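You operate a simulated robot arm through the tools that you are given. There is no shell and no other tool.

Carry out the task below with a simulated robot arm. There is one attempt and no reset: what you move stays moved.

## Task
Dust the block in the blue tray under the yoke at the yellow card's amps.
Fine: yoke across the tray, field on, two puffs of powder, field off, then DEMAG; the yoke stays.

Only the result counts: the job must be done as asked and must still hold three seconds after the hand-in. Knocking over, shifting, dropping, spilling or breaking anything else fails it.

## Robot
A 7-joint arm with a fingered hand, fixed in place. Base frame: the origin is on the floor under the middle of its stand, x ahead of it, y to its left, z up. Units: m, degrees, N and s.
With the tool pointing down near the work surface it reaches from about 0.1 to 0.68 m from the base axis. Its first joint turns from -69.0 to 172.0 degrees. Payload 3.4 kg.
The TCP is the grasp point between the finger pads, 0.039 m short of the fingertips. In the tool frame z runs along the fingers and y along their closing line. The gripper opens to 0.18 m; its body begins 0.111 m behind the TCP. The gripper is a hand of 3 fingers: y runs from the thumb to the fingers, the wrist lies at [0, 0, -0.262] in the tool frame.
Orientation is told as [roll, pitch, yaw] about the base's x, y, z axes, in that order, counted from this pose: with the fingers straight down and closing along the base's y, the tool's x points along the base's -x, its y along +y and its z along -z.

## Interface
- The arm moves only by the tool step_arm. Its argument "targets" is a list that holds one entry, the list of rows, each a list of 6 numbers: the shift along the base's x, y, z in units of 250 mm (1.0 is 250 mm), then the turn, a rotation vector about the base's x, y, z in units of 90 degrees (1.0 is 90 degrees). In form: [[[dx, dy, dz, rx, ry, rz], ...]]. A call has 1 to 20 rows; each row is the pose to reach, as a shift and turn from the pose commanded when the call began. A call with a number of a shift or a turn outside -1 to 1 is refused whole. Rows are played at 5 a second. More than 0.05 m and 8.6 degrees between two rows, and nothing of the call is played. Where a pose cannot be reached the arm comes as near as it can. A force on the tool above 40 N (or 10 N above the force at the start of the call, whichever is more), or a blocked arm, ends the call early, and 0.2 s more pass. In this call time passes only in rows, and 0.2 s behind the last. The reply holds the time, the measured pose of the TCP, the force on the tool along the base axes, the opening and the grip force, in the units named above and with some noise, with the torque about the TCP (base axes, N m) and any sound that the robot's microphone picked up.
- Cameras (640 x 400 px; columns grow to the right, rows downward): "scene" is fixed at [0.0498, 0.4996, 1.7082]; the picture's right is [-0.86, -0.52, 0.00], its down [-0.26, 0.42, -0.87] and it looks along [0.45, -0.74, -0.50] (base axes); focal length 336 px, centre (320, 200). "wrist" rides on the gripper at [0.062, -0.036, -0.128] in the tool frame; the picture's right is [0.50, 0.87, 0.00], its down [-0.75, 0.44, -0.49] and it looks along [-0.43, 0.25, 0.87] (tool axes); focal length 226 px, centre (320, 200). There is no depth. A picture from a camera that has moved, and an enlarged one, comes with that camera's place and axes in the base frame and with its lens.
- capture(camera): a new picture of that camera. The clock stands still meanwhile.
- raise_lower(by): moves the trunk up (or, below 0, down) by that many m; the arm rides with it, the base frame stays. It gives what a move gives, with no picture.
- curl_fingers(finger1, finger2, thumb_bend): sets how far each is bent, from 0 (flat) to 1 (curled in); at 0.3 the hand is open as for a grip, at 0.7 the pads meet at the TCP. One left out holds its place. A second passes; each finger stops where it meets its share of the squeeze, and holds until it gets a number again. It is the only way to open and close the hand. It gives what a move gives, with no picture; readings hold the bend of each and the force on the fingers (four entries, about 0 where the hand has none), thumb and palm.
- close_up(camera, box): a new picture of the part [left, top, right, bottom] of that camera's present view, enlarged. The clock stands still meanwhile.
- close_job(): hands the job in; it is judged then, once.

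Places have to be worked out from the pictures, the camera data and where the tool is seen. Open the gripper and draw the arm clear of the work before you hand the job in, unless the task says otherwise.

The tools are called after "Emit:" as a command line: name --argument value ..., lists and objects as JSON in quotes. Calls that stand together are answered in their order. step_arm: Moves the arm, as the interface text tells. Its arguments: {"type":"object","properties":{"targets":{"type":"array"}},"required":["targets"]} The other tools are called the same way: raise_lower (by) moves the trunk up or down; curl_fingers (finger1, finger2, thumb_bend) moves the fingers one by one; capture (camera) takes a picture; close_up (camera, box) takes an enlarged picture of a part of a camera's view; close_job () hands the job in.

At the start:

```text
t: 0.0
ee_pos: [0.3602, -0.1952, 1.2732]
tcp_rot: [0.2, -0.1, -0.1]
ft_force: [-0.9, -0.7, -0.5]
ft_torque: [0.04, 0.0, 0.01]
gripper_width: 0.1799
grip_force: 0.0
shape: jaw
bend: [0.3, 0.3, 0.3]
finger forces: [0.0, 0.0, 0.0, 0.0, 0.0, 0.1]
trunk travel left (down, up): [-0.45, 0.092]
```

scene: 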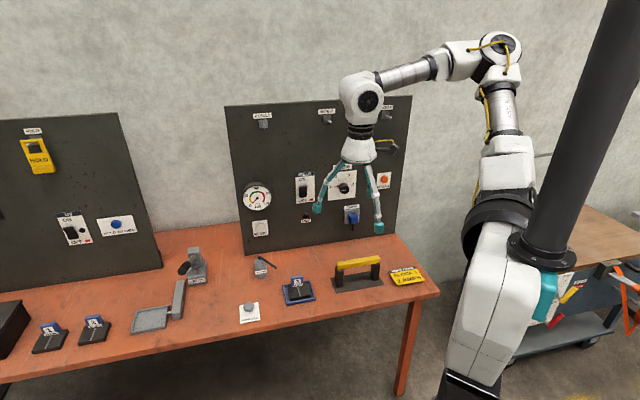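
wrist: 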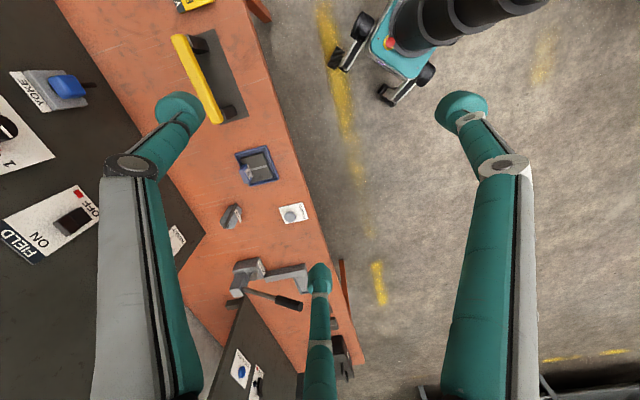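

I start by looking closely at the scene: the panel, the bench and the yellow card.

Emit:
close_up --camera "scene" --box '[220, 90, 420, 260]'

Emit:
close_up --camera "scene" --box '[220, 240, 440, 340]'

Emit:
close_up --camera "scene" --box '[380, 255, 440, 295]'

Emit:
close_up --camera "scene" --box '[0, 100, 240, 370]'

```text
2.35 times, centred on (320, 175) of scene
camera zoom: at [0.0498, 0.4996, 1.7082], right [-0.86, -0.52, 0.0], down [-0.26, 0.42, -0.87], along [0.45, -0.74, -0.5], focal length 791 px, centre (320, 259)
```

zoom: 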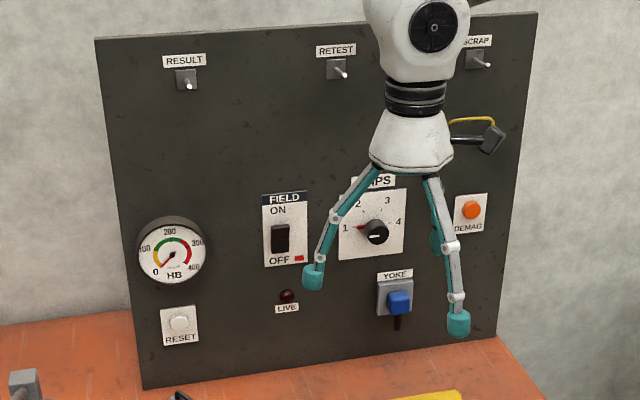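

```text
2.91 times, centred on (330, 290) of scene
camera zoom: at [0.0498, 0.4996, 1.7082], right [-0.86, -0.52, 0.0], down [-0.26, 0.42, -0.87], along [0.45, -0.74, -0.5], focal length 978 px, centre (291, -62)
```

zoom: 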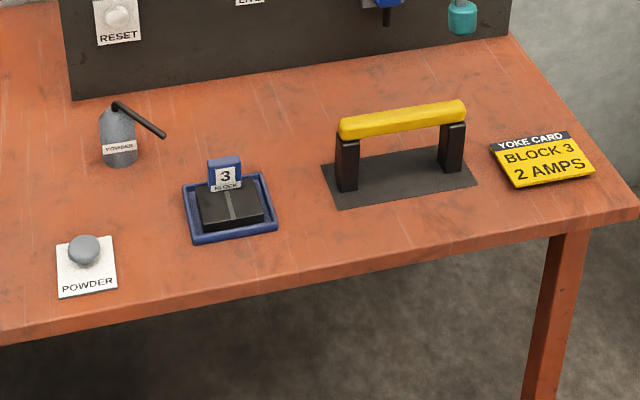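

```text
10.00 times, centred on (410, 275) of scene
camera zoom: at [0.0498, 0.4996, 1.7082], right [-0.86, -0.52, 0.0], down [-0.26, 0.42, -0.87], along [0.45, -0.74, -0.5], focal length 3362 px, centre (-580, -550)
```

zoom: 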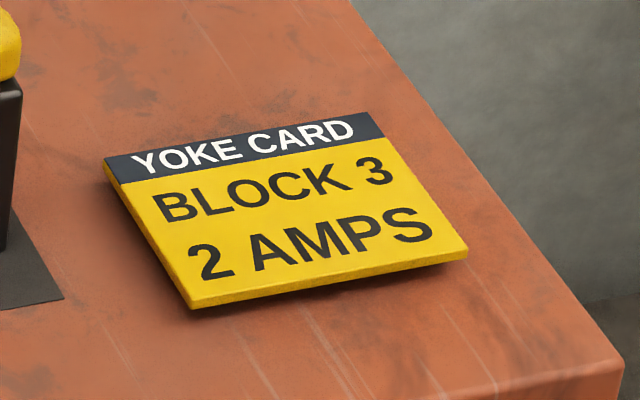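

```text
1.48 times, centred on (120, 235) of scene
camera zoom: at [0.0498, 0.4996, 1.7082], right [-0.86, -0.52, 0.0], down [-0.26, 0.42, -0.87], along [0.45, -0.74, -0.5], focal length 498 px, centre (616, 148)
```

zoom: 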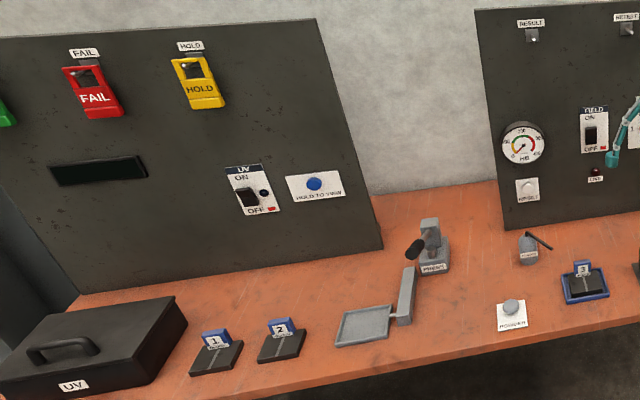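

The card says block 3, 2 amps, and the dial points at 1. I zoom further on the panel parts, the powder button and the bottle.

Emit:
close_up --camera "scene" --box '[290, 150, 400, 240]'

Emit:
close_up --camera "scene" --box '[230, 245, 330, 325]'

Emit:
close_up --camera "scene" --box '[325, 245, 395, 300]'

Emit:
close_up --camera "wrist" --box '[0, 0, 320, 200]'

Emit:
close_up --camera "wrist" --box '[0, 150, 320, 350]'

```text
4.44 times, centred on (345, 195) of scene
camera zoom: at [0.0498, 0.4996, 1.7082], right [-0.86, -0.52, 0.0], down [-0.26, 0.42, -0.87], along [0.45, -0.74, -0.5], focal length 1494 px, centre (209, 222)
```

zoom: 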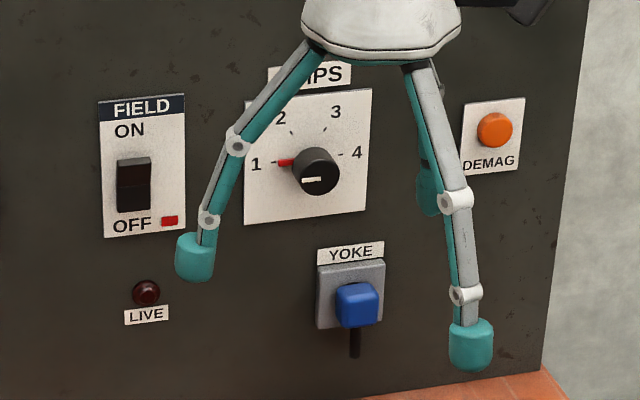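

```text
5.00 times, centred on (280, 285) of scene
camera zoom: at [0.0498, 0.4996, 1.7082], right [-0.86, -0.52, 0.0], down [-0.26, 0.42, -0.87], along [0.45, -0.74, -0.5], focal length 1681 px, centre (520, -225)
```

zoom: 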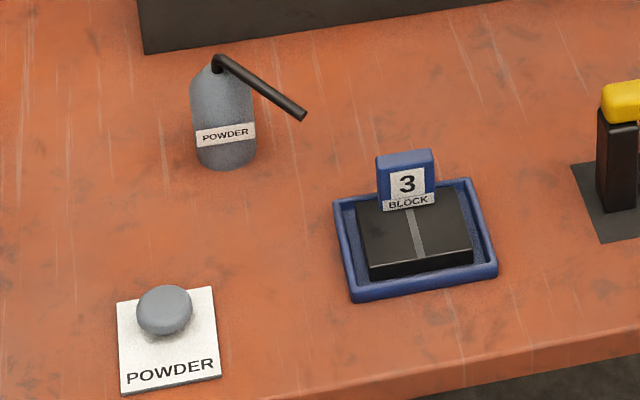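

```text
7.27 times, centred on (360, 272) of scene
camera zoom: at [0.0498, 0.4996, 1.7082], right [-0.86, -0.52, 0.0], down [-0.26, 0.42, -0.87], along [0.45, -0.74, -0.5], focal length 2445 px, centre (29, -327)
```

zoom: 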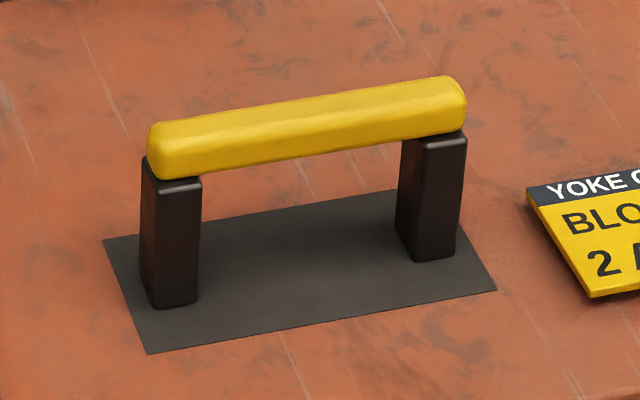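

```text
2.00 times, centred on (160, 100) of wrist
camera zoom: at [0.2976, -0.2324, 1.401], right [-0.5, 0.87, 0.0], down [0.75, 0.43, 0.49], along [0.43, 0.25, -0.87], focal length 452 px, centre (640, 400)
```

zoom: 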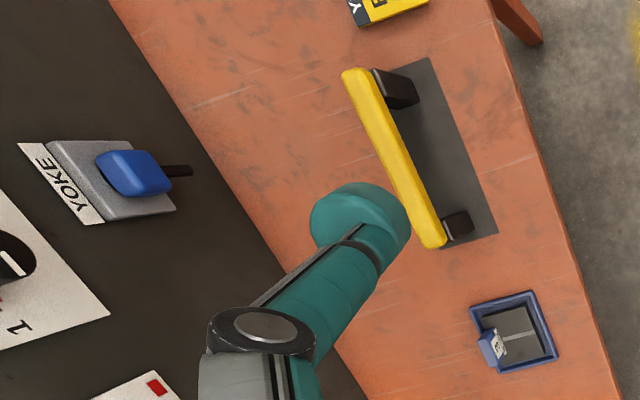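

```text
2.00 times, centred on (160, 250) of wrist
camera zoom: at [0.2976, -0.2324, 1.401], right [-0.5, 0.87, 0.0], down [0.75, 0.43, 0.49], along [0.43, 0.25, -0.87], focal length 452 px, centre (640, 100)
```

zoom: 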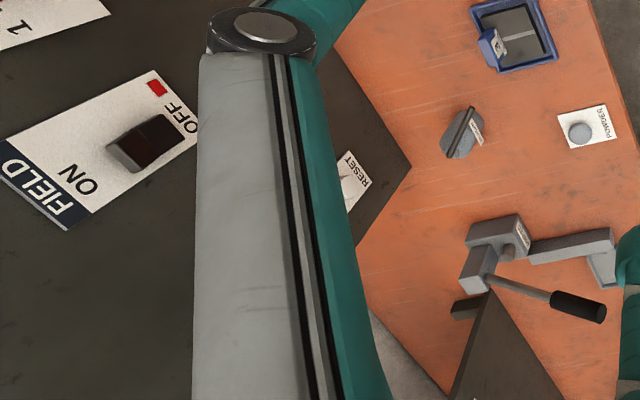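

Both views agree on a bench top at z≈0.73 turned 45° (along-bench u=(x+y)/√2, into-bench n=(x−y)/√2). The yoke is near (0.45,-0.46), the tray near (0.617,-0.277), and the panel plane is at n≈0.935. I yaw the hand 45° so that it closes along n and move over the yoke, staying high, for a closer look.

Emit:
step_arm --targets '[[[0.0425, -0.12, -0.05, 0, 0, 0.0625], [0.085, -0.24, -0.1, 0, 0, 0.125], [0.1275, -0.36, -0.15, 0, 0, 0.1875], [0.17, -0.48, -0.2, 0, 0, 0.25], [0.2125, -0.6, -0.25, 0, 0, 0.3125], [0.255, -0.72, -0.3, 0, 0, 0.375], [0.2975, -0.84, -0.35, 0, 0, 0.4375], [0.34, -0.96, -0.4, 0, 0, 0.5]]]'

```text
t: 1.8
ee_pos: [0.4412, -0.4292, 1.1716]
tcp_rot: [-0.1, -0.3, 44.9]
ft_force: [0.1, -0.3, 0.0]
ft_torque: [0.02, 0.0, -0.01]
gripper_width: 0.18
grip_force: 0.0
shape: jaw
bend: [0.3, 0.3, 0.3]
finger forces: [0.0, 0.1, 0.0, 0.0, 0.1, 0.0]
trunk travel left (down, up): [-0.45, 0.092]
```

The arm reached the pose with yaw 45°. I take pictures to refine the places.

Emit:
capture --camera "wrist"

Emit:
capture --camera "scene"

```text
taken
camera wrist: at [0.4228, -0.4992, 1.3001], right [-0.97, 0.26, 0.0], down [0.23, 0.84, 0.49], along [0.13, 0.48, -0.87], focal length 226 px, centre (320, 200)
```

wrist: 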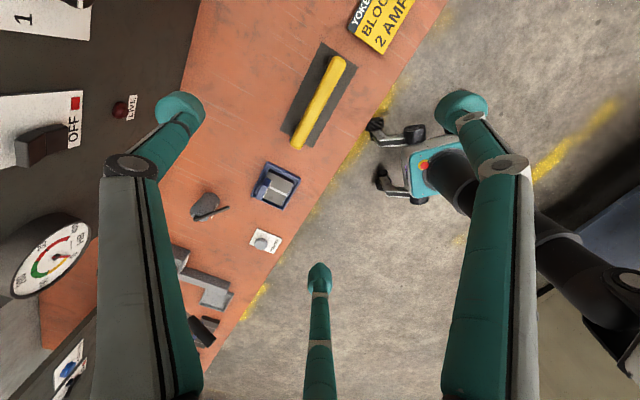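

```text
taken
```

scene: 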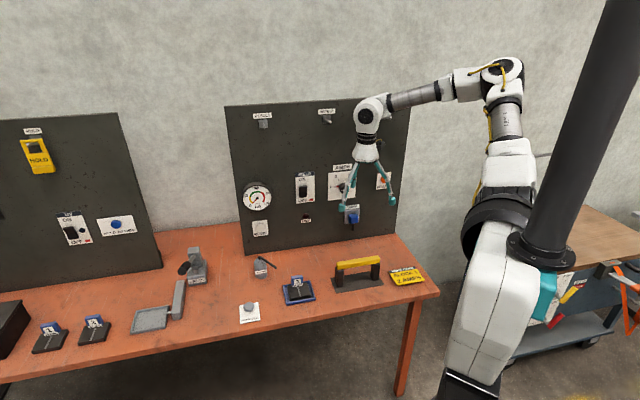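

I enlarge the wrist view around the yoke and tray for precise corners.

Emit:
close_up --camera "wrist" --box '[260, 20, 400, 160]'

Emit:
close_up --camera "wrist" --box '[180, 150, 310, 260]'

Emit:
close_up --camera "scene" --box '[285, 140, 415, 240]'

```text
2.86 times, centred on (330, 90) of wrist
camera zoom: at [0.4228, -0.4992, 1.3001], right [-0.97, 0.26, 0.0], down [0.23, 0.84, 0.49], along [0.13, 0.48, -0.87], focal length 646 px, centre (291, 514)
```

zoom: 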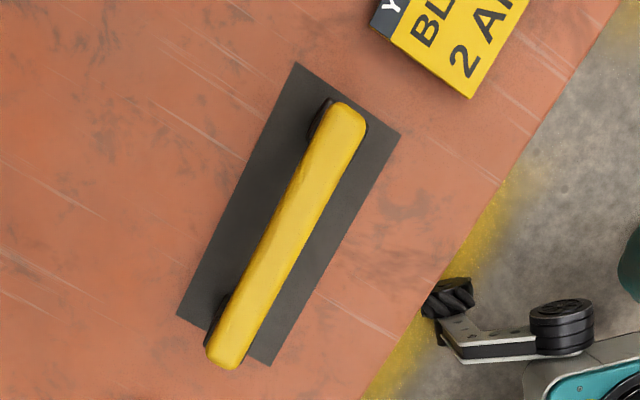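

```text
3.64 times, centred on (245, 205) of wrist
camera zoom: at [0.4228, -0.4992, 1.3001], right [-0.97, 0.26, 0.0], down [0.23, 0.84, 0.49], along [0.13, 0.48, -0.87], focal length 822 px, centre (593, 182)
```

zoom: 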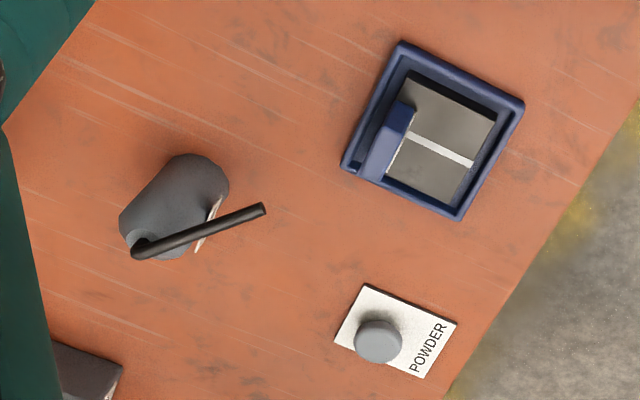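

```text
4.00 times, centred on (350, 190) of scene
camera zoom: at [0.0498, 0.4996, 1.7082], right [-0.86, -0.52, 0.0], down [-0.26, 0.42, -0.87], along [0.45, -0.74, -0.5], focal length 1345 px, centre (200, 240)
```

zoom: 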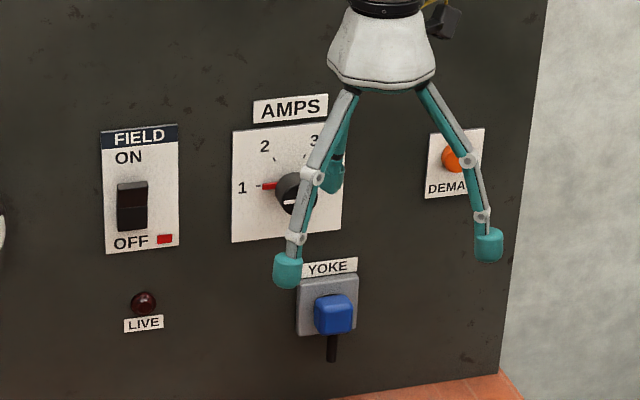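

The wrist view puts the yoke centre at u≈0.00, n≈0.63 and the tray centre at u≈0.238, n≈0.621. The tray is about 0.113 wide and the legs leave a gap of about 0.127. I lower over the yoke to z≈1.0 for a nearer look.

Emit:
step_arm --targets '[[[0.004, -0.017, -0.17, 0, 0, 0], [0.008, -0.034, -0.34, 0, 0, 0], [0.012, -0.051, -0.51, 0, 0, 0], [0.016, -0.068, -0.68, 0, 0, 0]]]'

Emit:
capture --camera "wrist"

Emit:
capture --camera "scene"

```text
t: 2.8
ee_pos: [0.4485, -0.4431, 1.0009]
tcp_rot: [0.0, -0.2, 44.8]
ft_force: [0.4, 0.2, 0.8]
ft_torque: [0.02, -0.02, 0.01]
gripper_width: 0.1801
grip_force: 0.1
shape: jaw
bend: [0.3, 0.3, 0.3]
finger forces: [0.0, 0.0, 0.0, 0.0, 0.1, 0.1]
trunk travel left (down, up): [-0.45, 0.092]
```

```text
taken
camera wrist: at [0.4291, -0.5139, 1.1288], right [-0.97, 0.26, 0.0], down [0.23, 0.84, 0.49], along [0.13, 0.48, -0.87], focal length 226 px, centre (320, 200)
```

wrist: 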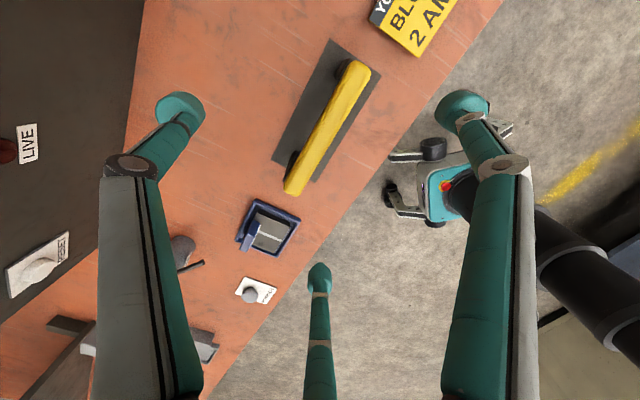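

```text
taken
```

scene: 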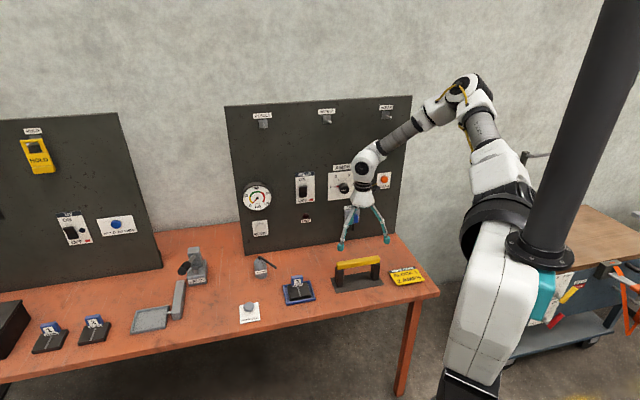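

I zoom into the yoke and tray from here.

Emit:
close_up --camera "wrist" --box '[225, 20, 425, 220]'

Emit:
close_up --camera "wrist" --box '[160, 180, 320, 320]'

```text
2.00 times, centred on (325, 120) of wrist
camera zoom: at [0.4291, -0.5139, 1.1288], right [-0.97, 0.26, 0.0], down [0.23, 0.84, 0.49], along [0.13, 0.48, -0.87], focal length 452 px, centre (310, 360)
```

zoom: 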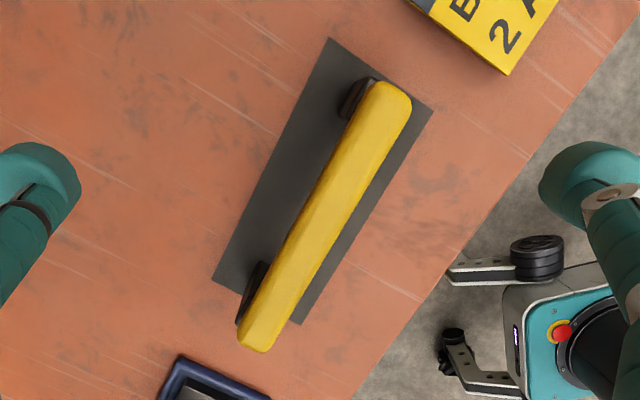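

```text
2.86 times, centred on (240, 250) of wrist
camera zoom: at [0.4291, -0.5139, 1.1288], right [-0.97, 0.26, 0.0], down [0.23, 0.84, 0.49], along [0.13, 0.48, -0.87], focal length 646 px, centre (549, 57)
```

zoom: 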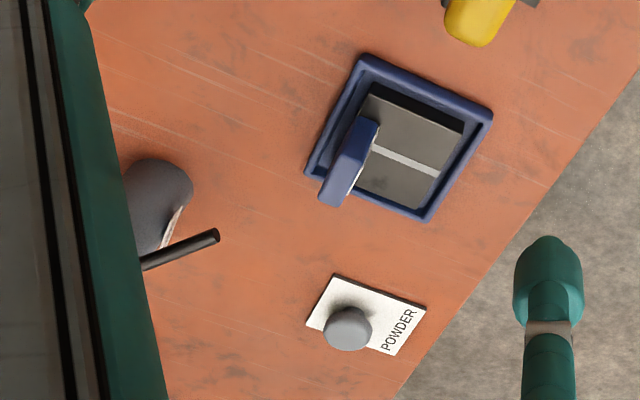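

Now I go over the tray at the same height and orientation so the two views can be compared directly.

Emit:
step_arm --targets '[[[0.109, 0.1174, 0, 0, 0, 0], [0.2178, 0.2348, 0, 0, 0, 0], [0.3267, 0.3522, 0, 0, 0, 0], [0.4356, 0.4695, 0, 0, 0, 0], [0.5444, 0.5869, 0, 0, 0, 0], [0.6533, 0.7043, 0, 0, 0, 0]]]'

Emit:
capture --camera "wrist"

Emit:
close_up --camera "wrist" --box '[225, 20, 425, 220]'

```text
t: 4.2
ee_pos: [0.6123, -0.2711, 1.0002]
tcp_rot: [-0.1, -0.1, 44.7]
ft_force: [-0.4, -0.3, 0.1]
ft_torque: [0.01, 0.04, 0.03]
gripper_width: 0.1799
grip_force: 0.1
shape: jaw
bend: [0.3, 0.3, 0.3]
finger forces: [0.1, 0.0, 0.0, 0.0, 0.0, 0.1]
trunk travel left (down, up): [-0.45, 0.092]
```

```text
taken
camera wrist: at [0.594, -0.3417, 1.1277], right [-0.96, 0.26, 0.0], down [0.23, 0.84, 0.49], along [0.13, 0.48, -0.87], focal length 226 px, centre (320, 200)
```

wrist: 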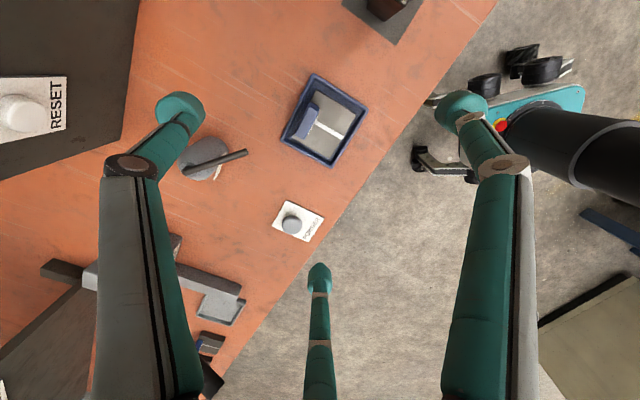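

```text
2.00 times, centred on (325, 120) of wrist
camera zoom: at [0.594, -0.3417, 1.1277], right [-0.96, 0.26, 0.0], down [0.23, 0.84, 0.49], along [0.13, 0.48, -0.87], focal length 452 px, centre (310, 360)
```

zoom: 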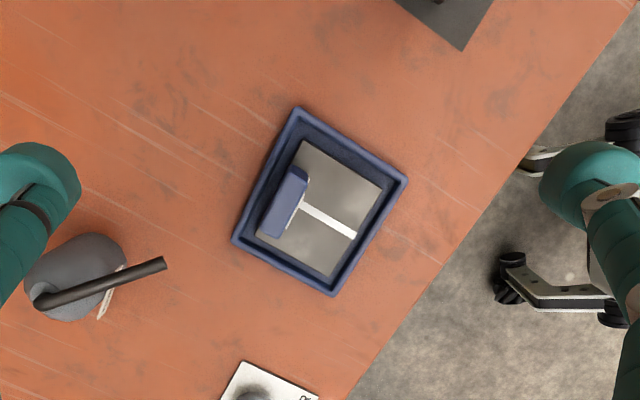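

Tray centre comes out at u≈0.239, n≈0.620, so the yoke must shift by du≈+0.240, dn≈−0.010. I go back over the yoke and lower so the open fingers straddle its bar, stopping a little above grasp height to check.

Emit:
step_arm --targets '[[[-0.1115, -0.116, 0, 0, 0, 0], [-0.223, -0.232, 0, 0, 0, 0], [-0.3346, -0.348, 0, 0, 0, 0], [-0.446, -0.464, 0, 0, 0, 0], [-0.5576, -0.58, 0, 0, 0, 0], [-0.669, -0.696, 0, 0, 0, 0], [-0.669, -0.696, -0.14, 0, 0, 0], [-0.669, -0.696, -0.28, 0, 0, 0], [-0.669, -0.696, -0.4, 0, 0, 0]]]'

Emit:
capture --camera "wrist"

Emit:
close_up --camera "scene" --box '[310, 200, 430, 300]'

```text
t: 6.2
ee_pos: [0.4458, -0.4437, 0.8994]
tcp_rot: [0.1, 0.0, 44.9]
ft_force: [0.5, 0.5, 0.4]
ft_torque: [0.01, 0.02, 0.03]
gripper_width: 0.1798
grip_force: 0.1
shape: jaw
bend: [0.3, 0.3, 0.3]
finger forces: [0.0, 0.0, 0.0, 0.1, 0.0, 0.1]
trunk travel left (down, up): [-0.45, 0.092]
```

```text
taken
camera wrist: at [0.4267, -0.5146, 1.0286], right [-0.96, 0.26, 0.0], down [0.23, 0.84, 0.49], along [0.13, 0.48, -0.87], focal length 226 px, centre (320, 200)
```

wrist: 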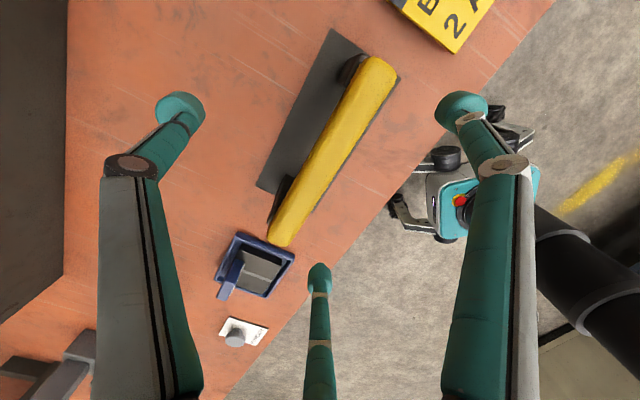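

```text
4.00 times, centred on (370, 250) of scene
camera zoom: at [0.0498, 0.4996, 1.7082], right [-0.86, -0.52, 0.0], down [-0.26, 0.42, -0.87], along [0.45, -0.74, -0.5], focal length 1345 px, centre (120, 0)
```

zoom: 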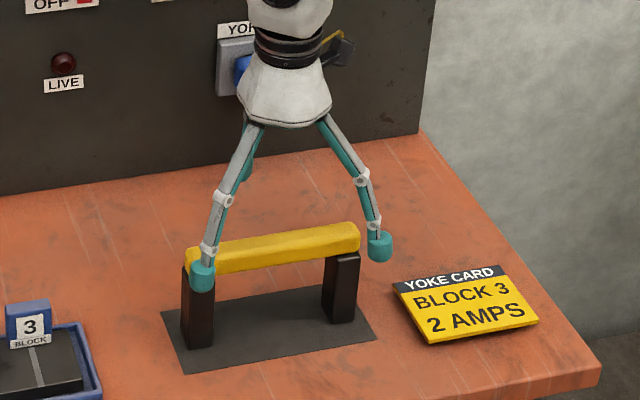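

The bar is centred between the open fingers. I lower 0.047 m so that the TCP sits near the top half of the bar, keeping the fingertips above the height of the block's tag.

Emit:
step_arm --targets '[[[0, 0, -0.1, 0, 0, 0], [0, -0.002, -0.188, 0, 0, 0]]]'

Emit:
capture --camera "wrist"

Emit:
close_up --camera "scene" --box '[310, 200, 430, 300]'

```text
t: 6.8
ee_pos: [0.4459, -0.4445, 0.8525]
tcp_rot: [0.0, -0.2, 44.8]
ft_force: [0.1, -0.3, 0.0]
ft_torque: [0.0, -0.01, 0.01]
gripper_width: 0.1799
grip_force: 0.0
shape: jaw
bend: [0.3, 0.3, 0.3]
finger forces: [0.1, 0.0, 0.0, 0.0, 0.1, 0.0]
trunk travel left (down, up): [-0.45, 0.092]
```

```text
taken
camera wrist: at [0.4272, -0.5157, 0.9819], right [-0.96, 0.26, 0.0], down [0.23, 0.84, 0.49], along [0.13, 0.48, -0.87], focal length 226 px, centre (320, 200)
```

wrist: 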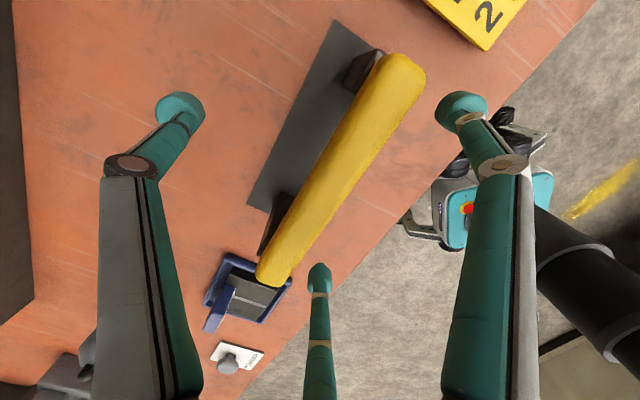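

```text
4.00 times, centred on (370, 250) of scene
camera zoom: at [0.0498, 0.4996, 1.7082], right [-0.86, -0.52, 0.0], down [-0.26, 0.42, -0.87], along [0.45, -0.74, -0.5], focal length 1345 px, centre (120, 0)
```

zoom: 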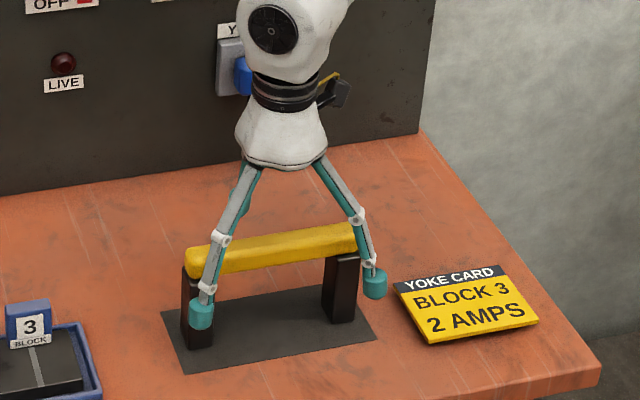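

The bar passes through the TCP. I close the fingers partly first to check how they come in.

Emit:
curl_fingers --finger1 0.55 --finger2 0.55 --thumb_bend 0.55

Emit:
capture --camera "wrist"

```text
t: 7.8
ee_pos: [0.4466, -0.4448, 0.8547]
tcp_rot: [0.0, -0.2, 44.8]
ft_force: [-0.1, 1.1, -0.6]
ft_torque: [0.02, -0.03, 0.01]
gripper_width: 0.0542
grip_force: 0.1
shape: fingers
bend: [0.55, 0.55, 0.55]
finger forces: [0.1, 0.1, 0.0, 0.0, 0.0, 0.0]
trunk travel left (down, up): [-0.45, 0.092]
```

```text
taken
camera wrist: at [0.427, -0.5152, 0.9825], right [-0.97, 0.26, 0.0], down [0.23, 0.84, 0.49], along [0.13, 0.48, -0.87], focal length 226 px, centre (320, 200)
```

wrist: 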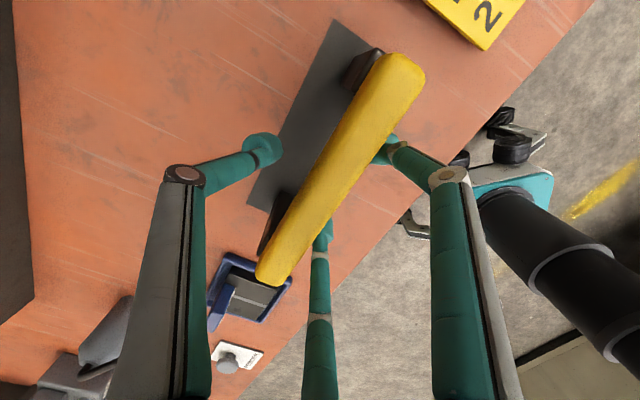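

The fingers come in evenly either side of the bar. I close fully to grip.

Emit:
curl_fingers --finger1 0.7 --finger2 0.7 --thumb_bend 0.7

Emit:
capture --camera "wrist"

Emit:
close_up --camera "scene" --box '[310, 200, 430, 300]'

```text
t: 8.8
ee_pos: [0.4457, -0.4453, 0.8551]
tcp_rot: [0.0, -0.2, 44.8]
ft_force: [0.2, 0.6, -0.9]
ft_torque: [0.02, 0.02, 0.0]
gripper_width: 0.0078
grip_force: 5.2
shape: fingers
bend: [0.67, 0.67, 0.67]
finger forces: [2.9, 3.0, 0.1, 0.1, 4.8, 0.1]
trunk travel left (down, up): [-0.45, 0.092]
```

```text
taken
camera wrist: at [0.4269, -0.5154, 0.9822], right [-0.97, 0.26, 0.0], down [0.23, 0.84, 0.49], along [0.13, 0.48, -0.87], focal length 226 px, centre (320, 200)
```

wrist: 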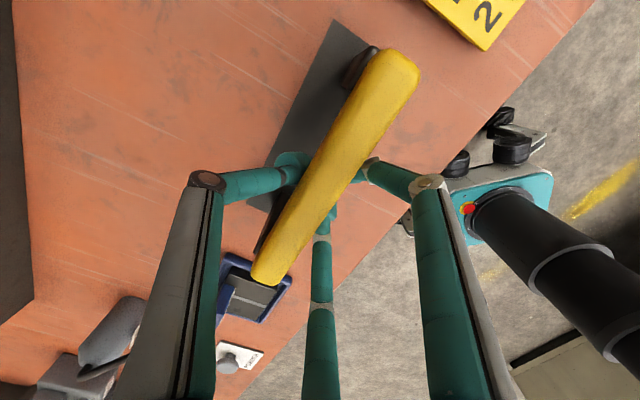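

```text
4.00 times, centred on (370, 250) of scene
camera zoom: at [0.0498, 0.4996, 1.7082], right [-0.86, -0.52, 0.0], down [-0.26, 0.42, -0.87], along [0.45, -0.74, -0.5], focal length 1345 px, centre (120, 0)
```

zoom: 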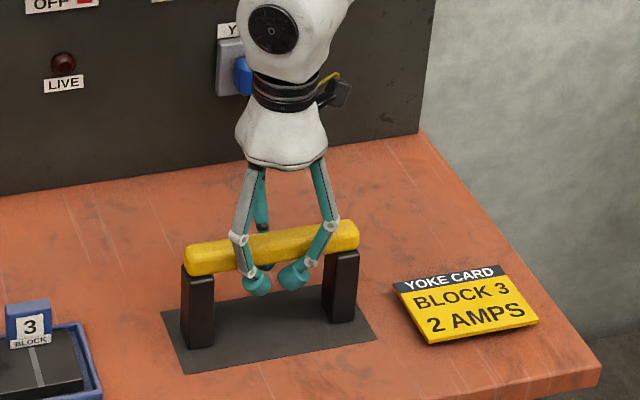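

The grip closed at bend 0.67, with the tips curled under the bar. Over the tray the thumb tip would come close to the block's tag (top at z≈0.806), so I open, raise 14 mm and regrip higher.

Emit:
curl_fingers --finger1 0.55 --finger2 0.55 --thumb_bend 0.55

Emit:
step_arm --targets '[[[0, 0, 0.03, 0, 0, 0], [0, 0, 0.056, 0, 0, 0]]]'

Emit:
capture --camera "wrist"

Emit:
close_up --camera "scene" --box '[325, 210, 395, 300]'

```text
t: 9.8
ee_pos: [0.4456, -0.4456, 0.8544]
tcp_rot: [0.1, -0.1, 44.8]
ft_force: [-1.0, 0.5, 0.1]
ft_torque: [0.0, 0.01, 0.0]
gripper_width: 0.0524
grip_force: 0.1
shape: fingers
bend: [0.55, 0.55, 0.55]
finger forces: [0.1, 0.1, 0.1, 0.0, 0.0, 0.1]
trunk travel left (down, up): [-0.45, 0.092]
```

```text
t: 10.4
ee_pos: [0.4452, -0.4425, 0.87]
tcp_rot: [0.0, -0.2, 44.8]
ft_force: [-0.4, 0.6, -0.3]
ft_torque: [-0.01, 0.03, 0.01]
gripper_width: 0.0527
grip_force: 0.1
shape: fingers
bend: [0.55, 0.55, 0.55]
finger forces: [0.0, 0.1, 0.0, 0.0, 0.0, 0.1]
trunk travel left (down, up): [-0.45, 0.092]
```

```text
taken
camera wrist: at [0.4255, -0.514, 0.9979], right [-0.97, 0.26, 0.0], down [0.23, 0.84, 0.49], along [0.13, 0.48, -0.87], focal length 226 px, centre (320, 200)
```

wrist: 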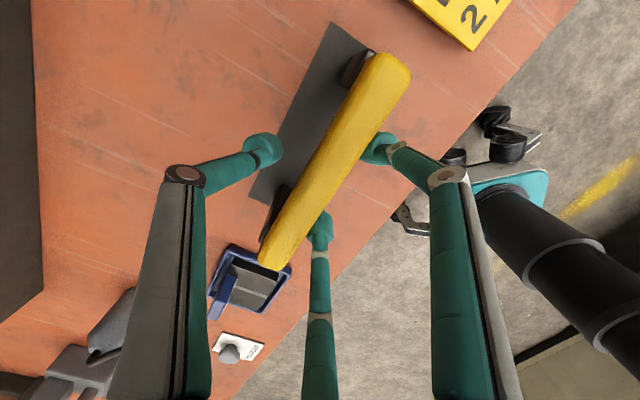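

```text
4.44 times, centred on (360, 255) of scene
camera zoom: at [0.0498, 0.4996, 1.7082], right [-0.86, -0.52, 0.0], down [-0.26, 0.42, -0.87], along [0.45, -0.74, -0.5], focal length 1494 px, centre (142, -44)
```

zoom: 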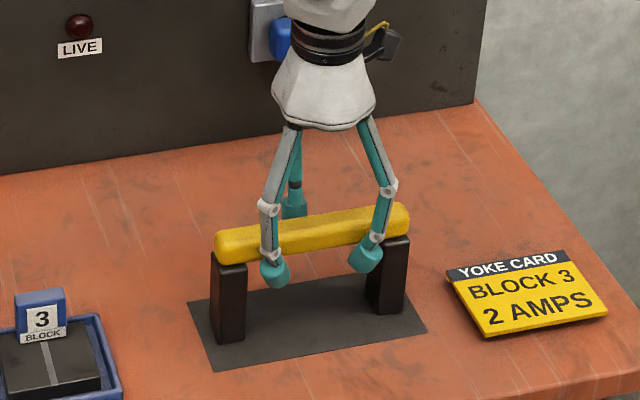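

The yoke is unmoved and the tips are now just below bar level. I close again.

Emit:
curl_fingers --finger1 0.7 --finger2 0.7 --thumb_bend 0.7

Emit:
capture --camera "wrist"

Emit:
close_up --camera "scene" --box '[325, 210, 395, 300]'

```text
t: 11.4
ee_pos: [0.4442, -0.4438, 0.8689]
tcp_rot: [0.0, -0.1, 44.8]
ft_force: [-0.1, -0.1, 0.8]
ft_torque: [0.0, 0.04, -0.01]
gripper_width: 0.0207
grip_force: 9.7
shape: fingers
bend: [0.64, 0.64, 0.64]
finger forces: [5.1, 5.1, 0.0, 0.1, 9.4, 0.0]
trunk travel left (down, up): [-0.45, 0.092]
```

```text
taken
camera wrist: at [0.4258, -0.5146, 0.9974], right [-0.97, 0.26, 0.0], down [0.23, 0.84, 0.49], along [0.13, 0.48, -0.87], focal length 226 px, centre (320, 200)
```

wrist: 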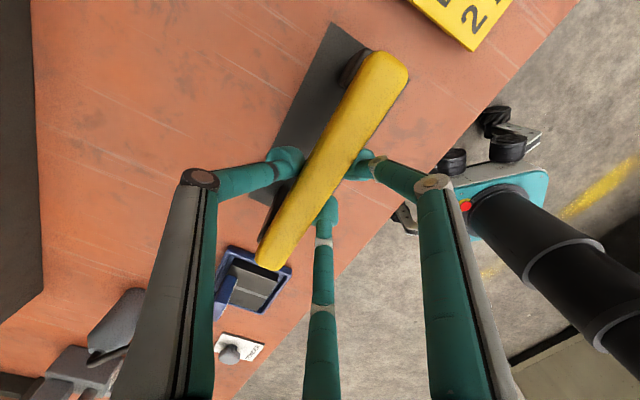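

```text
4.44 times, centred on (360, 255) of scene
camera zoom: at [0.0498, 0.4996, 1.7082], right [-0.86, -0.52, 0.0], down [-0.26, 0.42, -0.87], along [0.45, -0.74, -0.5], focal length 1494 px, centre (142, -44)
```

zoom: 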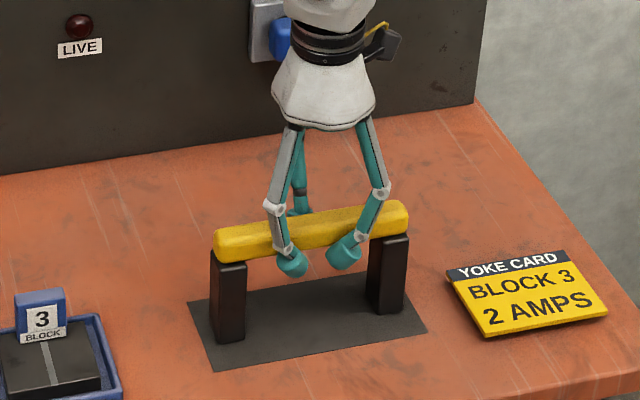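

The grip is firmer now (9.7 N, gap 0.021). I lift 25 mm to test the hold and weight.

Emit:
step_arm --targets '[[[0, 0, 0.02, 0, 0, 0], [0, 0, 0.05, 0, 0, 0], [0, 0, 0.1, 0, 0, 0]]]'

Emit:
capture --camera "wrist"

Emit:
close_up --camera "scene" --box '[325, 210, 395, 300]'

```text
t: 12.2
ee_pos: [0.4441, -0.4435, 0.8945]
tcp_rot: [0.1, -0.2, 44.9]
ft_force: [-0.2, 0.3, -10.8]
ft_torque: [0.01, 0.04, 0.01]
gripper_width: 0.0211
grip_force: 10.4
shape: fingers
bend: [0.64, 0.64, 0.64]
finger forces: [5.3, 5.1, 0.1, 0.1, 10.5, 0.0]
trunk travel left (down, up): [-0.45, 0.092]
```

```text
taken
camera wrist: at [0.4252, -0.5147, 1.0229], right [-0.97, 0.26, 0.0], down [0.23, 0.84, 0.49], along [0.13, 0.48, -0.87], focal length 226 px, centre (320, 200)
```

wrist: 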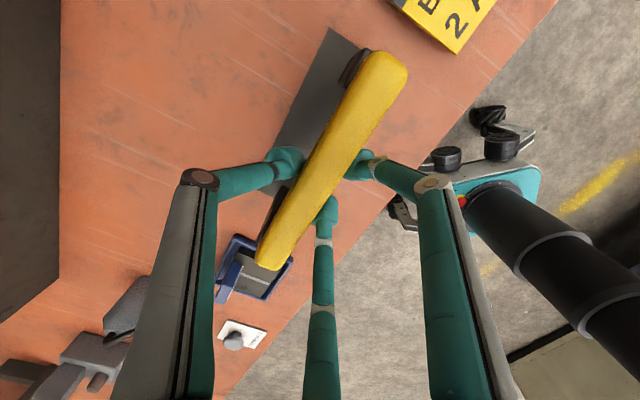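

```text
4.44 times, centred on (360, 255) of scene
camera zoom: at [0.0498, 0.4996, 1.7082], right [-0.86, -0.52, 0.0], down [-0.26, 0.42, -0.87], along [0.45, -0.74, -0.5], focal length 1494 px, centre (142, -44)
```

zoom: 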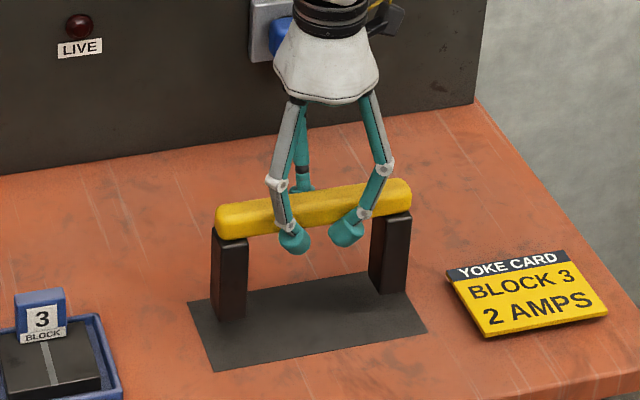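

The yoke is held level, weighing about 1.1 kg. I lift a further 75 mm and carry it over the tray.

Emit:
step_arm --targets '[[[0, 0, 0.1, 0, 0, 0], [0, 0, 0.2, 0, 0, 0], [0, 0, 0.3, 0, 0, 0], [0.073, 0.0784, 0.3, 0, 0, 0], [0.146, 0.1568, 0.3, 0, 0, 0], [0.2184, 0.2352, 0.3, 0, 0, 0], [0.2912, 0.3136, 0.3, 0, 0, 0], [0.364, 0.392, 0.3, 0, 0, 0], [0.4368, 0.4704, 0.3, 0, 0, 0], [0.5096, 0.5488, 0.3, 0, 0, 0], [0.5824, 0.6272, 0.3, 0, 0, 0], [0.6552, 0.7056, 0.3, 0, 0, 0], [0.6552, 0.7056, 0.3, 0, 0, 0]]]'

Emit:
capture --camera "wrist"

Emit:
close_up --camera "scene" --box '[240, 200, 370, 310]'

```text
t: 15.0
ee_pos: [0.6003, -0.2694, 0.9791]
tcp_rot: [0.0, -0.3, 44.8]
ft_force: [0.6, 0.0, -10.8]
ft_torque: [-0.02, 0.0, 0.01]
gripper_width: 0.0214
grip_force: 10.1
shape: fingers
bend: [0.64, 0.64, 0.64]
finger forces: [5.3, 5.2, 0.0, 0.0, 9.6, 0.0]
out of reach, approached as far as the arm can: row 12, 13
trunk travel left (down, up): [-0.45, 0.092]
```

```text
taken
camera wrist: at [0.5805, -0.3402, 1.1062], right [-0.96, 0.26, 0.0], down [0.23, 0.84, 0.49], along [0.13, 0.48, -0.87], focal length 226 px, centre (320, 200)
```

wrist: 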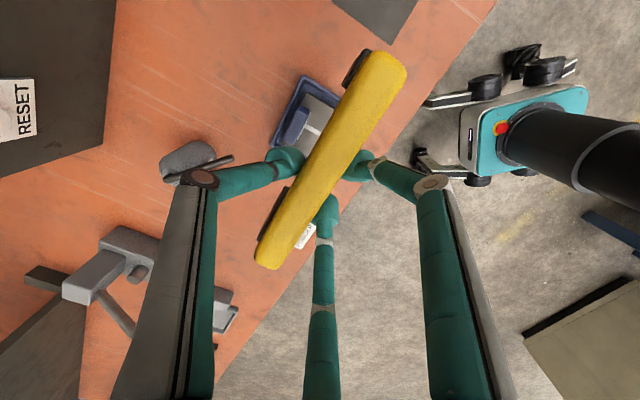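

```text
3.64 times, centred on (305, 255) of scene
camera zoom: at [0.0498, 0.4996, 1.7082], right [-0.86, -0.52, 0.0], down [-0.26, 0.42, -0.87], along [0.45, -0.74, -0.5], focal length 1222 px, centre (374, 0)
```

zoom: 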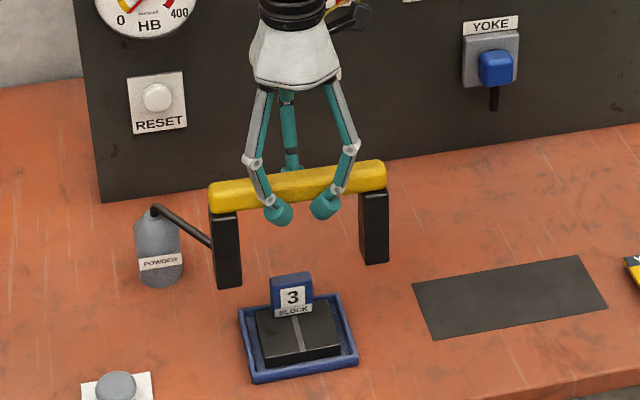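

The arm is at its reach limit at this height, so the shoulder needs to come down. I raise the hand first, then lower the trunk by the same amount.

Emit:
step_arm --targets '[[[-0.02, 0.02, 0.1, 0, 0, 0], [-0.02, 0.02, 0.25, 0, 0, 0], [-0.02, 0.02, 0.4, 0, 0, 0], [-0.02, 0.02, 0.5, 0, 0, 0]]]'

```text
t: 16.0
ee_pos: [0.5926, -0.2656, 1.1054]
tcp_rot: [0.0, -0.1, 44.9]
ft_force: [0.0, 0.1, -11.1]
ft_torque: [0.01, 0.05, -0.04]
gripper_width: 0.021
grip_force: 9.8
shape: fingers
bend: [0.64, 0.64, 0.64]
finger forces: [5.4, 5.2, 0.0, 0.1, 9.6, 0.1]
trunk travel left (down, up): [-0.45, 0.092]
```

The yoke is at z≈1.105 and steady. I lower the trunk 0.12 m, which takes the hand to about 0.985, still above the tray.

Emit:
raise_lower --by -0.12

Emit:
close_up --camera "scene" --box '[240, 180, 370, 310]'

Emit:
capture --camera "scene"

```text
t: 17.5
ee_pos: [0.5942, -0.2666, 0.9845]
tcp_rot: [0.0, -0.3, 44.8]
ft_force: [0.2, 0.4, -11.1]
ft_torque: [0.05, 0.02, 0.0]
gripper_width: 0.0212
grip_force: 9.9
shape: fingers
bend: [0.64, 0.64, 0.64]
finger forces: [5.4, 5.4, 0.0, 0.0, 9.6, 0.1]
trunk travel left (down, up): [-0.33, 0.212]
```

```text
3.08 times, centred on (305, 245) of scene
camera zoom: at [0.0498, 0.4996, 1.7082], right [-0.86, -0.52, 0.0], down [-0.26, 0.42, -0.87], along [0.45, -0.74, -0.5], focal length 1034 px, centre (366, 62)
```

zoom: 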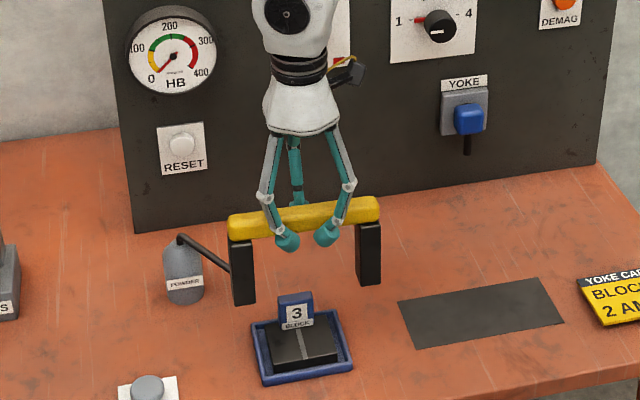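

```text
taken
```

scene: 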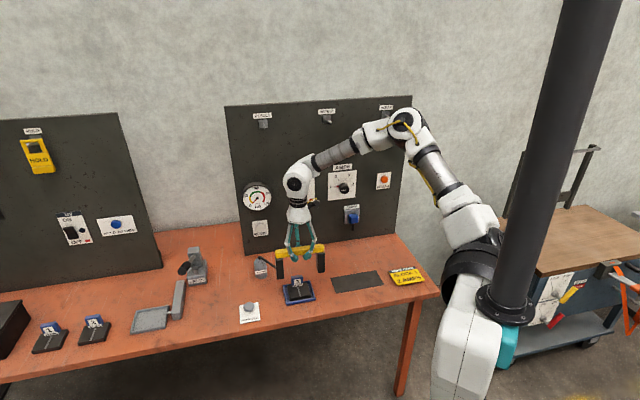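

One more cycle is needed to give comfortable reach: hand up 0.12 m, trunk down 0.12 m.

Emit:
step_arm --targets '[[[0, 0, 0.12, 0, 0, 0], [0, 0, 0.26, 0, 0, 0], [0, 0, 0.4, 0, 0, 0], [0, 0, 0.5, 0, 0, 0]]]'

Emit:
raise_lower --by -0.12

Emit:
capture --camera "wrist"

```text
t: 18.5
ee_pos: [0.5934, -0.2655, 1.1095]
tcp_rot: [-0.1, -0.1, 44.8]
ft_force: [-0.7, 1.5, -10.3]
ft_torque: [0.03, 0.03, -0.01]
gripper_width: 0.0211
grip_force: 10.8
shape: fingers
bend: [0.64, 0.64, 0.64]
finger forces: [5.4, 5.2, 0.0, 0.0, 9.7, 0.0]
trunk travel left (down, up): [-0.33, 0.212]
```

```text
t: 20.0
ee_pos: [0.5932, -0.2663, 0.988]
tcp_rot: [-0.1, -0.2, 44.8]
ft_force: [-0.4, 0.2, -9.8]
ft_torque: [0.05, 0.01, -0.03]
gripper_width: 0.0212
grip_force: 10.1
shape: fingers
bend: [0.64, 0.64, 0.64]
finger forces: [5.5, 5.4, 0.1, 0.0, 9.8, 0.1]
trunk travel left (down, up): [-0.21, 0.332]
```

```text
taken
camera wrist: at [0.5743, -0.3369, 1.1175], right [-0.97, 0.26, 0.0], down [0.23, 0.84, 0.49], along [0.13, 0.48, -0.87], focal length 226 px, centre (320, 200)
```

wrist: 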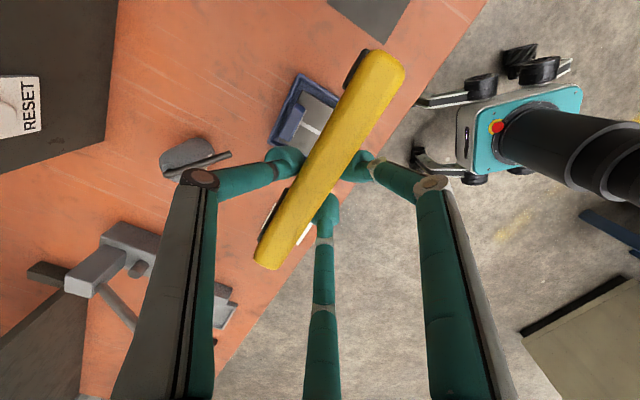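

TCP is at about (0.593,-0.268). I shift +15 mm in x to centre on the tray, lower to z≈0.93, and look.

Emit:
step_arm --targets '[[[0.0294, -0.0028, 0, 0, 0, 0], [0.0588, -0.0056, 0, 0, 0, 0], [0.0588, -0.0056, -0.08, 0, 0, 0], [0.0588, -0.0056, -0.16, 0, 0, 0], [0.0588, -0.0056, -0.22, 0, 0, 0]]]'

Emit:
capture --camera "wrist"

Emit:
close_up --camera "scene" --box '[250, 220, 350, 310]'

Emit:
close_up --camera "wrist" --box '[220, 30, 420, 290]'

```text
t: 21.2
ee_pos: [0.6072, -0.2683, 0.9333]
tcp_rot: [-0.1, -0.2, 44.8]
ft_force: [0.8, 0.4, -10.4]
ft_torque: [0.0, 0.0, 0.04]
gripper_width: 0.0214
grip_force: 10.4
shape: fingers
bend: [0.64, 0.64, 0.64]
finger forces: [5.4, 5.3, 0.1, 0.0, 10.0, 0.1]
trunk travel left (down, up): [-0.21, 0.332]
```

```text
taken
camera wrist: at [0.5893, -0.3391, 1.0607], right [-0.97, 0.26, 0.0], down [0.23, 0.84, 0.49], along [0.13, 0.48, -0.87], focal length 226 px, centre (320, 200)
```

wrist: 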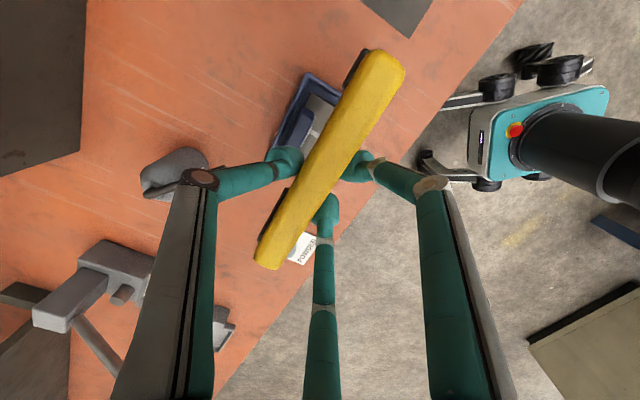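

```text
4.44 times, centred on (300, 265) of scene
camera zoom: at [0.0498, 0.4996, 1.7082], right [-0.86, -0.52, 0.0], down [-0.26, 0.42, -0.87], along [0.45, -0.74, -0.5], focal length 1494 px, centre (409, -89)
```

zoom: 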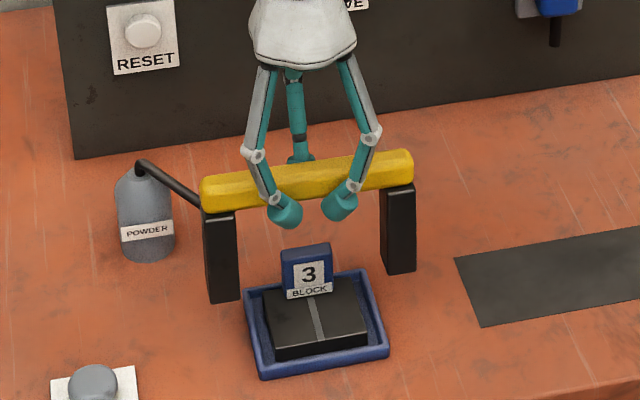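

```text
1.54 times, centred on (320, 160) of wrist
camera zoom: at [0.5893, -0.3391, 1.0607], right [-0.97, 0.26, 0.0], down [0.23, 0.84, 0.49], along [0.13, 0.48, -0.87], focal length 348 px, centre (320, 262)
```

zoom: 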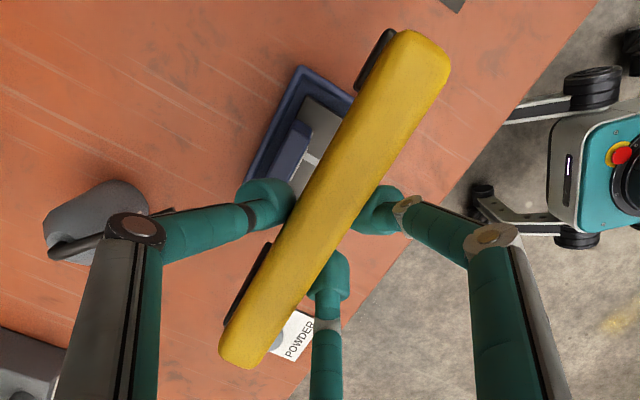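

The scene view gives legs spanning u 0.155–0.331 around the tray's 0.188–0.299, so they are centred with about 6 mm to spare on each side. The finger tips rise as they open, which keeps the tag clear. I lower 45 mm and check again.

Emit:
step_arm --targets '[[[0, 0, -0.06, 0, 0, 0], [0, 0, -0.12, 0, 0, 0], [0, 0, -0.18, 0, 0, 0]]]'

Emit:
close_up --camera "scene" --box '[250, 230, 350, 310]'

Emit:
close_up --camera "wrist" --box '[220, 30, 420, 290]'

```text
t: 22.0
ee_pos: [0.6098, -0.2678, 0.8876]
tcp_rot: [0.0, -0.1, 44.8]
ft_force: [0.3, 0.0, -10.6]
ft_torque: [0.01, 0.0, -0.02]
gripper_width: 0.0209
grip_force: 10.9
shape: fingers
bend: [0.64, 0.65, 0.64]
finger forces: [5.3, 5.5, 0.0, 0.0, 10.1, 0.0]
trunk travel left (down, up): [-0.21, 0.332]
```

```text
5.00 times, centred on (300, 270) of scene
camera zoom: at [0.0498, 0.4996, 1.7082], right [-0.86, -0.52, 0.0], down [-0.26, 0.42, -0.87], along [0.45, -0.74, -0.5], focal length 1681 px, centre (420, -150)
```

zoom: 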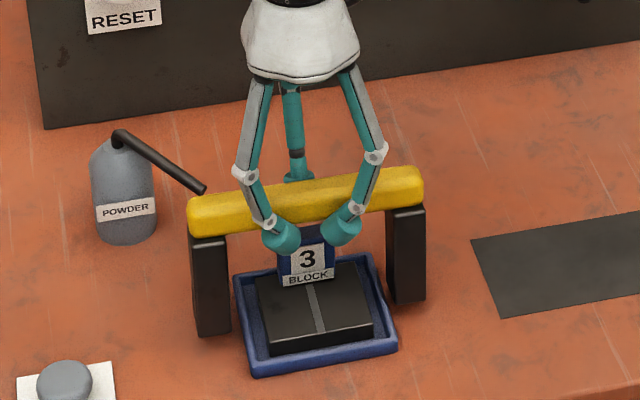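

```text
1.54 times, centred on (320, 160) of wrist
camera zoom: at [0.5906, -0.3381, 1.0155], right [-0.97, 0.26, 0.0], down [0.23, 0.84, 0.49], along [0.13, 0.48, -0.87], focal length 348 px, centre (320, 262)
```

zoom: 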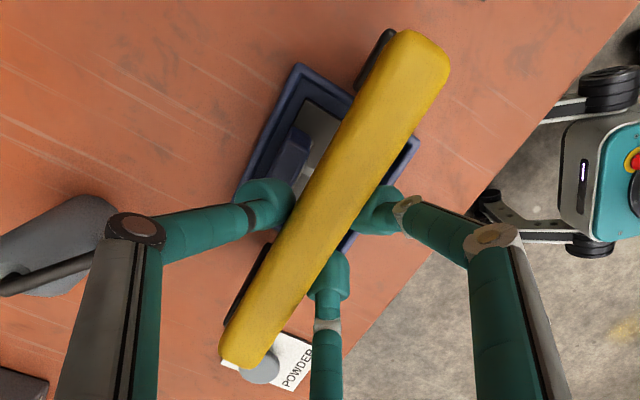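

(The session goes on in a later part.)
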